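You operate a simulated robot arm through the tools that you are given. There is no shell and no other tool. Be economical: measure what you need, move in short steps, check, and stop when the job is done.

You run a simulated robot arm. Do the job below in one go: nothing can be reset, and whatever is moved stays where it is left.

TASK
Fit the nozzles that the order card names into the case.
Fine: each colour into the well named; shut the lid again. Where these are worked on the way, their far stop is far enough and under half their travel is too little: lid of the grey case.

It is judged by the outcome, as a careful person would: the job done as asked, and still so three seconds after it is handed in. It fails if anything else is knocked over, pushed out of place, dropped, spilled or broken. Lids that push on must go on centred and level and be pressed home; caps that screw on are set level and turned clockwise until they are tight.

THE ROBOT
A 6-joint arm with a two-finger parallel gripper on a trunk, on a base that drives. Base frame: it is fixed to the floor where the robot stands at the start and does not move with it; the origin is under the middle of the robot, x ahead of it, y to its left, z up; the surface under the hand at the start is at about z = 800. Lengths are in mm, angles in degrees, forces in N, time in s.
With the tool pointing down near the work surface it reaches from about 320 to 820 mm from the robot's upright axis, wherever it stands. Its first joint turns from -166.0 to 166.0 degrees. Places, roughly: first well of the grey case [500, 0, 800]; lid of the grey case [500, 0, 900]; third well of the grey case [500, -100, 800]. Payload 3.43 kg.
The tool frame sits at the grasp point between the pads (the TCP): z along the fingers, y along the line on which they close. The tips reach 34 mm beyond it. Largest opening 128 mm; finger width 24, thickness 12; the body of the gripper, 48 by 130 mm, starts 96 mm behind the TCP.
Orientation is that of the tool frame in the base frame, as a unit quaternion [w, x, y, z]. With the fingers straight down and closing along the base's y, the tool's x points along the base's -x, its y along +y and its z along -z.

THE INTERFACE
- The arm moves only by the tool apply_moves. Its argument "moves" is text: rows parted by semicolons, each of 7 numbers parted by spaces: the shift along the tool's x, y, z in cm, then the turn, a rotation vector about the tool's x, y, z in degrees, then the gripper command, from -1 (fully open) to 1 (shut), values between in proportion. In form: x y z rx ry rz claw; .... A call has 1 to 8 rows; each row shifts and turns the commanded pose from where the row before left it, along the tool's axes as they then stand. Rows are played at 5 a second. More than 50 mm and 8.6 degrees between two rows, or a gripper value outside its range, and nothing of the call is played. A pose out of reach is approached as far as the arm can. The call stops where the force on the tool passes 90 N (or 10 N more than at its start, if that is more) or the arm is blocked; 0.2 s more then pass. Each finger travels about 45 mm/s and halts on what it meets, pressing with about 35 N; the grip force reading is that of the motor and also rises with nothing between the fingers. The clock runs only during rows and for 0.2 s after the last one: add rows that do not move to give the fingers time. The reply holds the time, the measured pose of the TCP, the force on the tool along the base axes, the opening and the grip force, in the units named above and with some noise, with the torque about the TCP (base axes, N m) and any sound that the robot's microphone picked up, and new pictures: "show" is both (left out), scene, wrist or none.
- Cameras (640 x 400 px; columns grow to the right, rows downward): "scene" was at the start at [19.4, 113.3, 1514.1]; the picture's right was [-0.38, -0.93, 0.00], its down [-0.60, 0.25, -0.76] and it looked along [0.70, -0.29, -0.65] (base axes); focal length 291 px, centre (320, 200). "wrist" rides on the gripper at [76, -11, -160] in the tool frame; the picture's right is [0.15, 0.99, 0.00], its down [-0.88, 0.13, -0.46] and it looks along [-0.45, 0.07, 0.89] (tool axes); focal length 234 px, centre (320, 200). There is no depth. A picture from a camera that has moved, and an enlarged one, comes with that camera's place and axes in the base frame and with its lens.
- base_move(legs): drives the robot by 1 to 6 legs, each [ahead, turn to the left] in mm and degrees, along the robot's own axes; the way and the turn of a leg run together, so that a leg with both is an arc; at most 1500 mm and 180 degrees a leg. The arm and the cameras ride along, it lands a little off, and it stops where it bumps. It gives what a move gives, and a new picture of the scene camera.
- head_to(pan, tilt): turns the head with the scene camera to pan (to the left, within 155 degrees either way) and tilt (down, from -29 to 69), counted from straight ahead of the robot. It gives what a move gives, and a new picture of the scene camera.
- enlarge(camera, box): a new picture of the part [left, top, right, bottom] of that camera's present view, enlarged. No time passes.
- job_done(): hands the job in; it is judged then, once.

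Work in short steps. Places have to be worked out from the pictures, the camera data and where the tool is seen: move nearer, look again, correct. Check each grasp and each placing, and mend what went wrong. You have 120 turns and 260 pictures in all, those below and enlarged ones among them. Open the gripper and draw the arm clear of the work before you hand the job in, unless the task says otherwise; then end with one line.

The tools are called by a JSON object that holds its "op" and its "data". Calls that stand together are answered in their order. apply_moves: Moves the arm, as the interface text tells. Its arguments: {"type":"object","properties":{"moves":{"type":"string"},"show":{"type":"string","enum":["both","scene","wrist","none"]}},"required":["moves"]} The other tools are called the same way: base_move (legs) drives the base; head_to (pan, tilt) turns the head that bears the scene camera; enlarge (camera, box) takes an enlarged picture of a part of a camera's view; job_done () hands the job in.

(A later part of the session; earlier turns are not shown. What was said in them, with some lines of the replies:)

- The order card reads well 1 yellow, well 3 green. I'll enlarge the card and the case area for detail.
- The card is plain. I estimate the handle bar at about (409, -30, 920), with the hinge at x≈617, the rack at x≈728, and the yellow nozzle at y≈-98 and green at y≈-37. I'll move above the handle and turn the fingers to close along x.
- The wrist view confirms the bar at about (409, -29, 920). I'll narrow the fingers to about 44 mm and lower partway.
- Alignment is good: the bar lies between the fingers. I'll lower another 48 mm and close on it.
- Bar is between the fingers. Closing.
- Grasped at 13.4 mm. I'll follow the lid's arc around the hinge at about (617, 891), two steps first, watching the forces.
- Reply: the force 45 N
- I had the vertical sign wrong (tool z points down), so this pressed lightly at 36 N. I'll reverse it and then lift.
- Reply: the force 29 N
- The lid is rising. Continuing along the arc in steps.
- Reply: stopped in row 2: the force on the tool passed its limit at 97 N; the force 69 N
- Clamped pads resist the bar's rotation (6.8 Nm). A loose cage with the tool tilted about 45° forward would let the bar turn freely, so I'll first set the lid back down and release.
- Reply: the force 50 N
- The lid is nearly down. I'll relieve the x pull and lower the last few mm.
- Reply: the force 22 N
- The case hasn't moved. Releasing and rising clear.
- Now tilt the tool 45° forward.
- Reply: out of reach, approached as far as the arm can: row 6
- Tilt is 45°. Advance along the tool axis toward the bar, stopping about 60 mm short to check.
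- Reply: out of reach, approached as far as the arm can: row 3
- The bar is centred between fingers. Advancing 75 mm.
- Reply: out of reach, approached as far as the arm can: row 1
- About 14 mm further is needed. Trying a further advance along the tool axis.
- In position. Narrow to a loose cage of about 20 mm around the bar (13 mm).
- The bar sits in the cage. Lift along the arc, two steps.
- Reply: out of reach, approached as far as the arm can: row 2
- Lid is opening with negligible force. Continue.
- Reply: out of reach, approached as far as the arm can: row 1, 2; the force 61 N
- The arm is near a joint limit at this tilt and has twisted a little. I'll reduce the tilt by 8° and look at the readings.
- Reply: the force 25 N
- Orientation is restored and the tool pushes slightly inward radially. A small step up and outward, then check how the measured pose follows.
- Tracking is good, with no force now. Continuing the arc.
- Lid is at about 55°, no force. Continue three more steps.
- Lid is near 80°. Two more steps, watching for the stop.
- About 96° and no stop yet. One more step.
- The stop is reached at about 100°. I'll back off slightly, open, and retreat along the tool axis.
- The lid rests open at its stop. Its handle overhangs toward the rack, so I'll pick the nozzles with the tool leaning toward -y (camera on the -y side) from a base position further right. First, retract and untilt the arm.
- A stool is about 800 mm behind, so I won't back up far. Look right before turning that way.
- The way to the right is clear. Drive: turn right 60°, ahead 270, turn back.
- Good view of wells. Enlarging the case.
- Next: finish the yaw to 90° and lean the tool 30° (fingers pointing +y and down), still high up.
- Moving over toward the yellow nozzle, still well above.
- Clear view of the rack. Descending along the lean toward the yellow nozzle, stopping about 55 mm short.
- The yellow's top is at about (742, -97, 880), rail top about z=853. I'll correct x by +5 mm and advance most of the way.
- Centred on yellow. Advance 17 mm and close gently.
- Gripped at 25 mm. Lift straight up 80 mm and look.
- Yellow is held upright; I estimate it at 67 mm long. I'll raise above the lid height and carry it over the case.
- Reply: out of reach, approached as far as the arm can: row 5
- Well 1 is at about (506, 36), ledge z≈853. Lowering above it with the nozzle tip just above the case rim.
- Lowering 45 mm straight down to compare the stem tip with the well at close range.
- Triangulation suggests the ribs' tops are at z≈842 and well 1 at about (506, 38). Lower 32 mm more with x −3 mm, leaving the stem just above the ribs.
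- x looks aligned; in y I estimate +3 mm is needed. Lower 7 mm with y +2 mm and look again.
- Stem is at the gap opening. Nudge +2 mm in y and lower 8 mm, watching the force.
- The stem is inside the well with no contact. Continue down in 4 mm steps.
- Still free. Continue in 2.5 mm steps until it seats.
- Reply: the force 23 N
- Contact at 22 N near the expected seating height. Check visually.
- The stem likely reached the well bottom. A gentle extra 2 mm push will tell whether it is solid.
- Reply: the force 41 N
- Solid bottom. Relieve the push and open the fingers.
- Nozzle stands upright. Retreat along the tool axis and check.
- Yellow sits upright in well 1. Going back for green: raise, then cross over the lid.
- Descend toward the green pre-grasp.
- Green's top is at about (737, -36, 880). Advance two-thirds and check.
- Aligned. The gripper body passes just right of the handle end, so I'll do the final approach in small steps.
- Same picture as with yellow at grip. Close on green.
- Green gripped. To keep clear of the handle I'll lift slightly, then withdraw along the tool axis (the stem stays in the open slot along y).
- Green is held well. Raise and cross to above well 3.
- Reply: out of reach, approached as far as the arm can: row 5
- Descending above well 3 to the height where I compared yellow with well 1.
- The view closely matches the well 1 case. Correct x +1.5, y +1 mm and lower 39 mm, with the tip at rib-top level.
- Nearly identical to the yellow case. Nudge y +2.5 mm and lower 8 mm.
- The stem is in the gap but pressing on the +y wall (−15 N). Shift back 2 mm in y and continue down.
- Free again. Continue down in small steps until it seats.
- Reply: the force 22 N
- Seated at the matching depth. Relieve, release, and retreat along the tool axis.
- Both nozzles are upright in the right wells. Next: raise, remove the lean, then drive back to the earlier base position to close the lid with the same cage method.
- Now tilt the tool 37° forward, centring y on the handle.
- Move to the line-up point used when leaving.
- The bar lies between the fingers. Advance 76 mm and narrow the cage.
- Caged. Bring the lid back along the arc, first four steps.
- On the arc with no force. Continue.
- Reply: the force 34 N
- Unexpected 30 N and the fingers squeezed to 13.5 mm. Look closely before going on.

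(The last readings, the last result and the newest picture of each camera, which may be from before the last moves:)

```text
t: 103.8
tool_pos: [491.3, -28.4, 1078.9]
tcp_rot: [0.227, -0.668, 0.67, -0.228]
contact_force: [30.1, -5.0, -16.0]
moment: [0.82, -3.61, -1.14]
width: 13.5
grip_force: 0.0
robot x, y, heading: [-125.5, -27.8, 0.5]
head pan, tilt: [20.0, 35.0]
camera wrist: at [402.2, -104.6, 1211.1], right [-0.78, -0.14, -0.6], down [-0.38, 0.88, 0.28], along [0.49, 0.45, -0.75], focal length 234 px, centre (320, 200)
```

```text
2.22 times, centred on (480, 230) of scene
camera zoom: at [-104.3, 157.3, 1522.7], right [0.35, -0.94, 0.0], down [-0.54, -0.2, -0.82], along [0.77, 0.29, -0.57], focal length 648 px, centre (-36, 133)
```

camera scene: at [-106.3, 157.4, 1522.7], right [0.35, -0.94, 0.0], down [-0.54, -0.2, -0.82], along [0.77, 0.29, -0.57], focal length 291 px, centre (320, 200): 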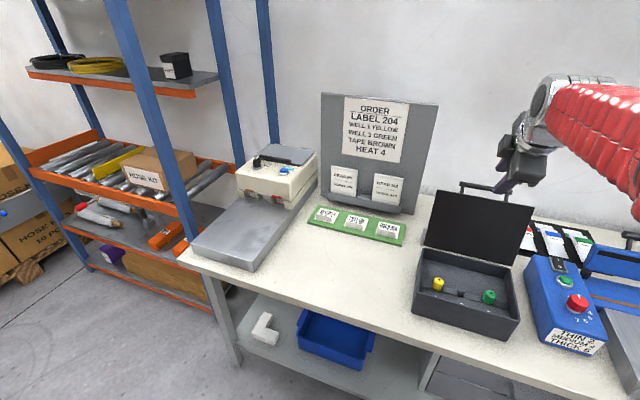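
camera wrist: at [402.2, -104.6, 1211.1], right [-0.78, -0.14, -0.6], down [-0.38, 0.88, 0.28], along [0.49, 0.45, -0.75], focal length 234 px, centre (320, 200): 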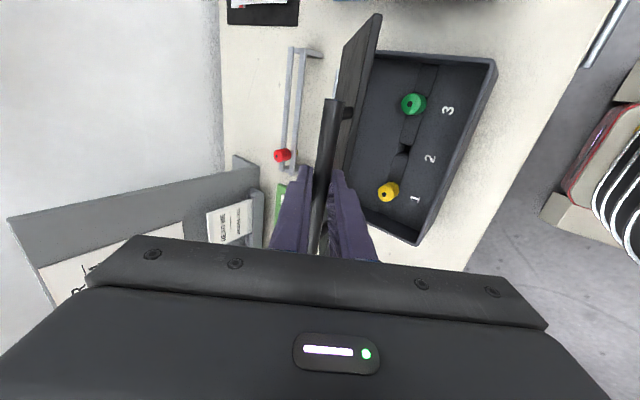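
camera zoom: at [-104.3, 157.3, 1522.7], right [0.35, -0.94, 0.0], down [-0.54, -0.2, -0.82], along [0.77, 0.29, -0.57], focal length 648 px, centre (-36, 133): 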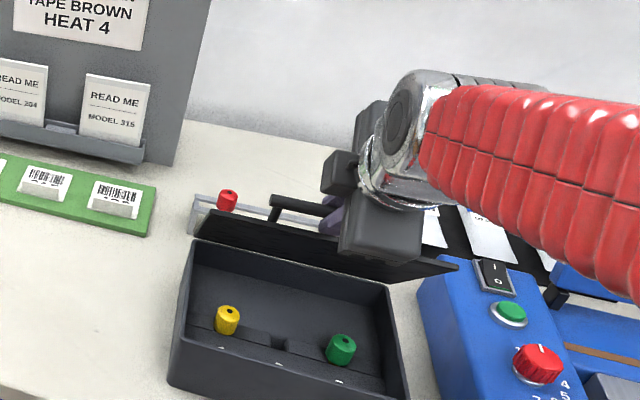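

The fingers seem clamped on the bar by a couple. Widen the cage slightly and ease 4 mm along the force.

{"op": "apply_moves", "data": {"moves": "0 0 0 0 0 0 0.58;0 -0.1 0.3 0 0 0 0.58;0 0 0 0 0 0 0.58", "show": "wrist"}}

{"op": "enlarge", "data": {"camera": "wrist", "box": [260, 80, 400, 260]}}

```text
t: 104.6
tool_pos: [491.1, -29.4, 1076.6]
tcp_rot: [0.225, -0.669, 0.67, -0.228]
contact_force: [-10.3, 6.3, 10.9]
moment: [0.12, 0.41, -0.09]
width: 27.9
grip_force: 1.2
robot x, y, heading: [-128.2, -28.5, 0.7]
head pan, tilt: [20.0, 35.0]
camera wrist: at [401.7, -104.6, 1210.5], right [-0.79, -0.15, -0.6], down [-0.38, 0.88, 0.28], along [0.49, 0.45, -0.75], focal length 234 px, centre (320, 200)
```

wrist: 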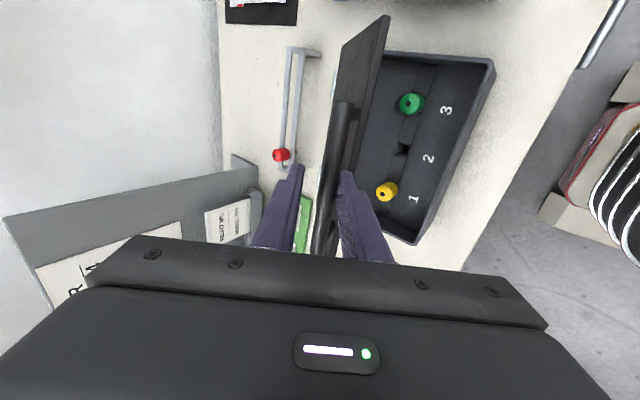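

```text
2.22 times, centred on (330, 170) of wrist
camera zoom: at [401.7, -104.6, 1210.5], right [-0.79, -0.15, -0.6], down [-0.38, 0.88, 0.28], along [0.49, 0.45, -0.75], focal length 520 px, centre (298, 267)
```

zoom: 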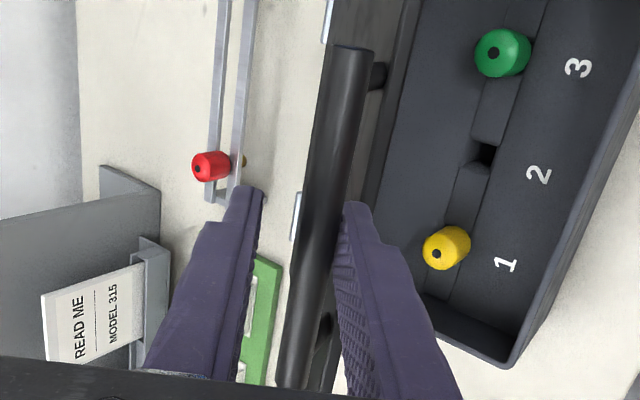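

Free again; the bar now rests on the lower finger. Continue with the wider cage, in slower steps.

{"op": "apply_moves", "data": {"moves": "0 1.46 -0.15 0 0 0 0.58;0 1.46 0.02 0 0 0 0.58;0 0 0 0 0 0 0.58", "show": "wrist"}}

```text
t: 105.4
tool_pos: [467.8, -32.0, 1057.7]
tcp_rot: [0.225, -0.67, 0.67, -0.226]
contact_force: [-0.7, -0.4, -1.6]
moment: [0.01, 0.03, 0.0]
width: 27.5
grip_force: 0.5
robot x, y, heading: [-130.0, -30.6, 0.6]
head pan, tilt: [20.0, 35.0]
camera wrist: at [378.9, -106.6, 1192.2], right [-0.79, -0.15, -0.6], down [-0.38, 0.88, 0.28], along [0.49, 0.45, -0.75], focal length 234 px, centre (320, 200)
```

wrist: 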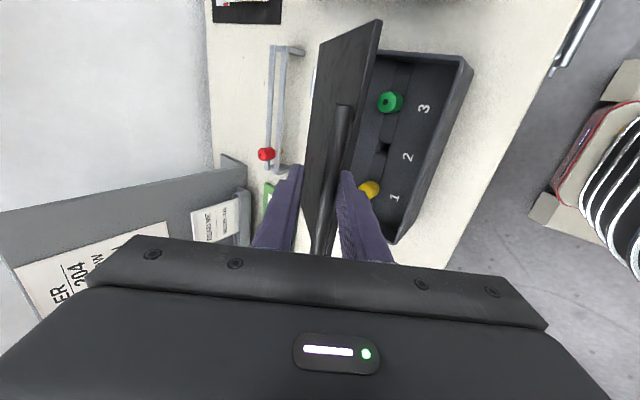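

Smooth. Continue two more arc steps in halves.

{"op": "apply_moves", "data": {"moves": "0 1.45 0.2 0 0 0 0.58;0 1.45 0.26 0 0 0 0.58;0 1.4 0.4 0 0 0 0.58;0 1.4 0.46 0 0 0 0.58;0 0 0 0 0 0 0.58", "show": "wrist"}}

```text
t: 106.6
tool_pos: [430.0, -29.7, 1015.0]
tcp_rot: [0.225, -0.67, 0.67, -0.227]
contact_force: [-1.3, 0.0, -0.7]
moment: [-0.01, 0.01, 0.01]
width: 27.7
grip_force: 0.5
robot x, y, heading: [-127.8, -31.0, 0.6]
head pan, tilt: [20.0, 35.0]
camera wrist: at [341.8, -106.0, 1148.6], right [-0.79, -0.15, -0.6], down [-0.38, 0.88, 0.28], along [0.49, 0.45, -0.75], focal length 234 px, centre (320, 200)
```

wrist: 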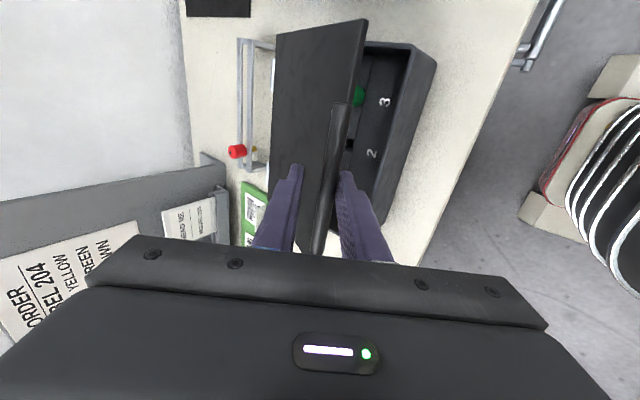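

Continue two more arc steps.

{"op": "apply_moves", "data": {"moves": "0 1.33 0.6 0 0 0 0.58;0 1.33 0.65 0 0 0 0.58;0 1.23 0.77 0 0 0 0.58;0 1.23 0.82 0 0 0 0.58;0 0 0 0 0 0 0.58", "show": "wrist"}}

```text
t: 107.8
tool_pos: [406.3, -30.3, 960.8]
tcp_rot: [0.226, -0.669, 0.67, -0.227]
contact_force: [-0.4, 0.3, -1.5]
moment: [0.0, 0.02, -0.01]
width: 27.9
grip_force: 0.9
robot x, y, heading: [-126.5, -29.6, 0.5]
head pan, tilt: [20.0, 35.0]
camera wrist: at [318.9, -105.3, 1094.7], right [-0.79, -0.15, -0.6], down [-0.38, 0.88, 0.28], along [0.49, 0.45, -0.75], focal length 234 px, centre (320, 200)
```

wrist: 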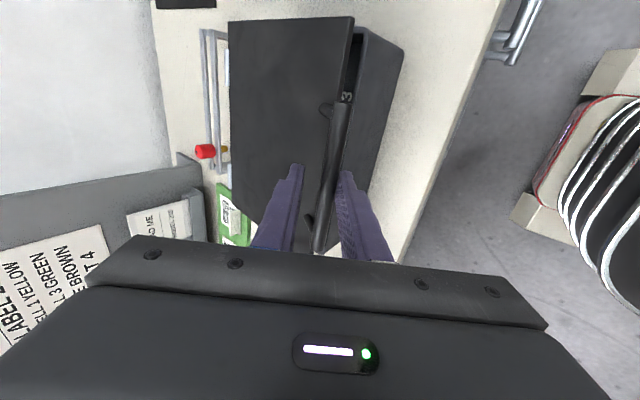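

Final step down, with a little extra so the lid rests fully.

{"op": "apply_moves", "data": {"moves": "0 1.1 0.95 0 0 0 0.58;0 1.1 0.98 0 0 0 0.58;0 0.36 0.48 0 0 0 0.58;0 0 0 0 0 0 0.58", "show": "wrist"}}

{"op": "enlarge", "data": {"camera": "wrist", "box": [220, 60, 420, 260]}}

{"op": "enlarge", "data": {"camera": "scene", "box": [400, 200, 560, 350]}}

```text
t: 108.8
tool_pos: [400.3, -29.8, 926.6]
tcp_rot: [0.226, -0.67, 0.67, -0.227]
contact_force: [-0.4, 0.5, 1.1]
moment: [0.0, 0.02, -0.01]
width: 26.9
grip_force: 0.1
robot x, y, heading: [-130.7, -32.7, 0.4]
head pan, tilt: [20.0, 35.0]
camera wrist: at [312.4, -105.9, 1060.2], right [-0.79, -0.15, -0.6], down [-0.38, 0.88, 0.28], along [0.49, 0.45, -0.75], focal length 234 px, centre (320, 200)
```

wrist: 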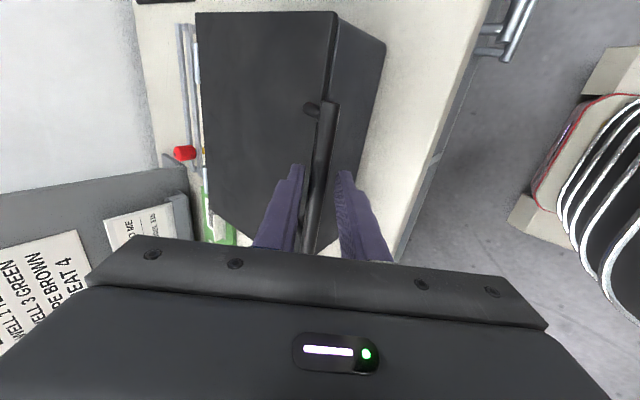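

```text
2.00 times, centred on (320, 160) of wrist
camera zoom: at [312.4, -105.9, 1060.2], right [-0.79, -0.15, -0.6], down [-0.38, 0.88, 0.28], along [0.49, 0.45, -0.75], focal length 468 px, centre (320, 280)
```

zoom: 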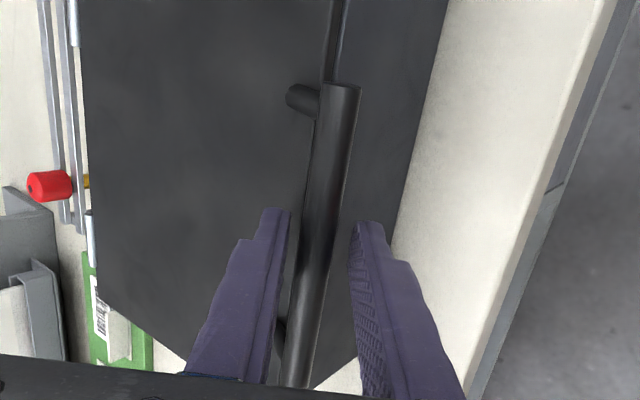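

```text
2.67 times, centred on (480, 275) of scene
camera zoom: at [-106.4, 157.4, 1522.7], right [0.35, -0.94, 0.0], down [-0.54, -0.2, -0.82], along [0.77, 0.29, -0.57], focal length 777 px, centre (-107, 0)
```

zoom: 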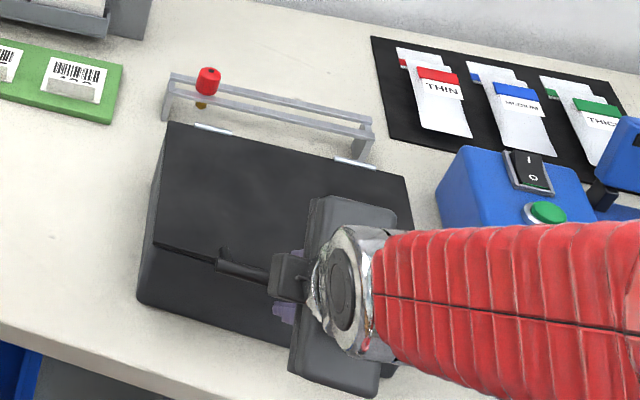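

The lid is down and the lower finger is clear of the bar. Open and retreat along the tool axis.

{"op": "apply_moves", "data": {"moves": "0 0 0 0 0 0 0.3;0 0 0 0 0 0 0.3;0 0 -3 0 0 0 0.3;0 0 -4 0 0 0 0.3;0 0 -4 0 0 0 0.3;0 0 -4 0 0 0 0.3;0 0 -4 0 0 0 0.3", "show": "none"}}

{"op": "base_move", "data": {"legs": [[-150, 0]]}}

{"op": "enlarge", "data": {"camera": "wrist", "box": [120, 0, 440, 240]}}

{"op": "enlarge", "data": {"camera": "scene", "box": [360, 160, 520, 300]}}

```text
t: 110.4
tool_pos: [285.8, -31.0, 1077.6]
tcp_rot: [0.225, -0.67, 0.67, -0.227]
contact_force: [-0.2, -0.3, 0.2]
moment: [0.0, 0.03, -0.05]
width: 44.8
grip_force: 0.0
robot x, y, heading: [-127.8, -31.2, 0.4]
head pan, tilt: [20.0, 35.0]
```

```text
t: 112.0
tool_pos: [135.9, -31.2, 1076.2]
tcp_rot: [-0.226, 0.67, -0.67, 0.227]
contact_force: [-0.1, 0.3, 0.9]
moment: [0.0, 0.01, 0.01]
width: 44.9
grip_force: 0.1
robot x, y, heading: [-277.9, -35.0, 0.6]
head pan, tilt: [20.0, 35.0]
camera scene: at [-256.0, 156.0, 1522.7], right [0.35, -0.94, 0.0], down [-0.54, -0.2, -0.82], along [0.77, 0.29, -0.57], focal length 291 px, centre (320, 200)
```

scene: 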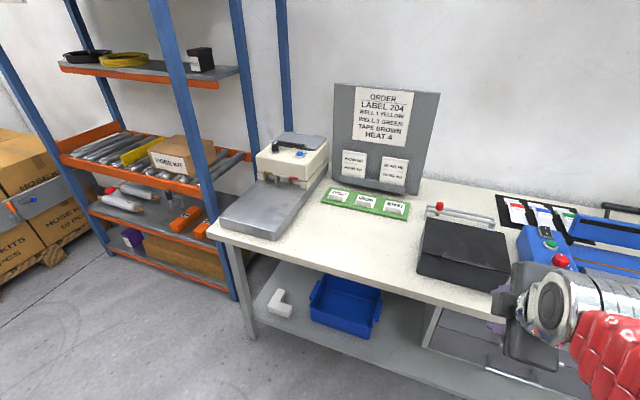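

```text
1.67 times, centred on (280, 120) of wrist
camera zoom: at [48.4, -107.0, 1210.7], right [-0.79, -0.15, -0.6], down [-0.38, 0.88, 0.28], along [0.49, 0.45, -0.75], focal length 390 px, centre (387, 333)
```

zoom: 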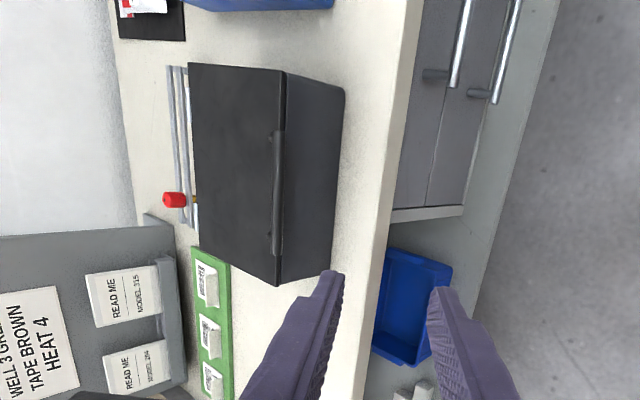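

```text
2.86 times, centred on (440, 230) of scene
camera zoom: at [-256.0, 156.0, 1522.7], right [0.35, -0.94, 0.0], down [-0.54, -0.2, -0.82], along [0.77, 0.29, -0.57], focal length 833 px, centre (-23, 114)
```

zoom: 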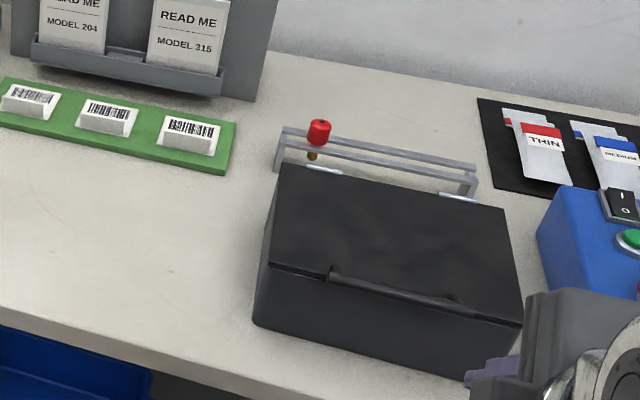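

The lid is shut, the red nozzle and rack are undisturbed, and the arm is clear. Opening the gripper fully with a short wait before handing in.

{"op": "apply_moves", "data": {"moves": "0 0 0 0 0 0 -1;0 0 0 0 0 0 -1;0 0 0 0 0 0 -1;0 0 0 0 0 0 -1;0 0 0 0 0 0 -1", "show": "none"}}

{"op": "enlarge", "data": {"camera": "scene", "box": [405, 190, 525, 300]}}

```text
t: 113.2
tool_pos: [136.6, -32.8, 1077.4]
tcp_rot: [-0.225, 0.671, -0.669, 0.226]
contact_force: [-0.1, -0.6, 0.6]
moment: [-0.01, -0.01, -0.02]
width: 128.0
grip_force: 0.0
robot x, y, heading: [-280.5, -36.8, 0.6]
head pan, tilt: [20.0, 35.0]
```

```text
3.64 times, centred on (465, 245) of scene
camera zoom: at [-256.0, 156.0, 1522.7], right [0.35, -0.94, 0.0], down [-0.54, -0.2, -0.82], along [0.77, 0.29, -0.57], focal length 1060 px, centre (-207, 36)
```

zoom: 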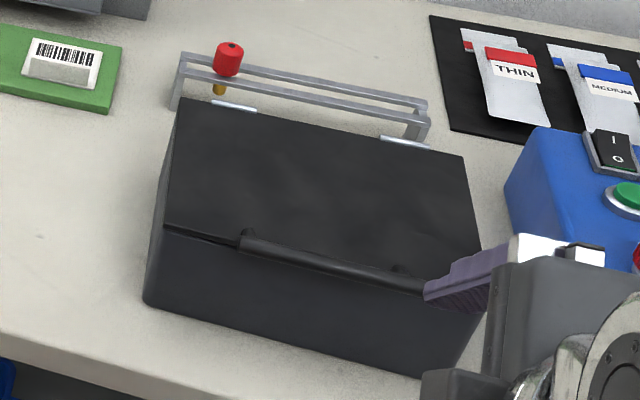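

The lid lies flat on the case and everything else is in place, so I'm handing in.

{"op": "job_done", "data": {}}

```text
The job is handed in.
```

The yellow nozzle is in well 1 and the green in well 3, both standing upright; the case lid is shut again, and the arm is clear with the gripper open.
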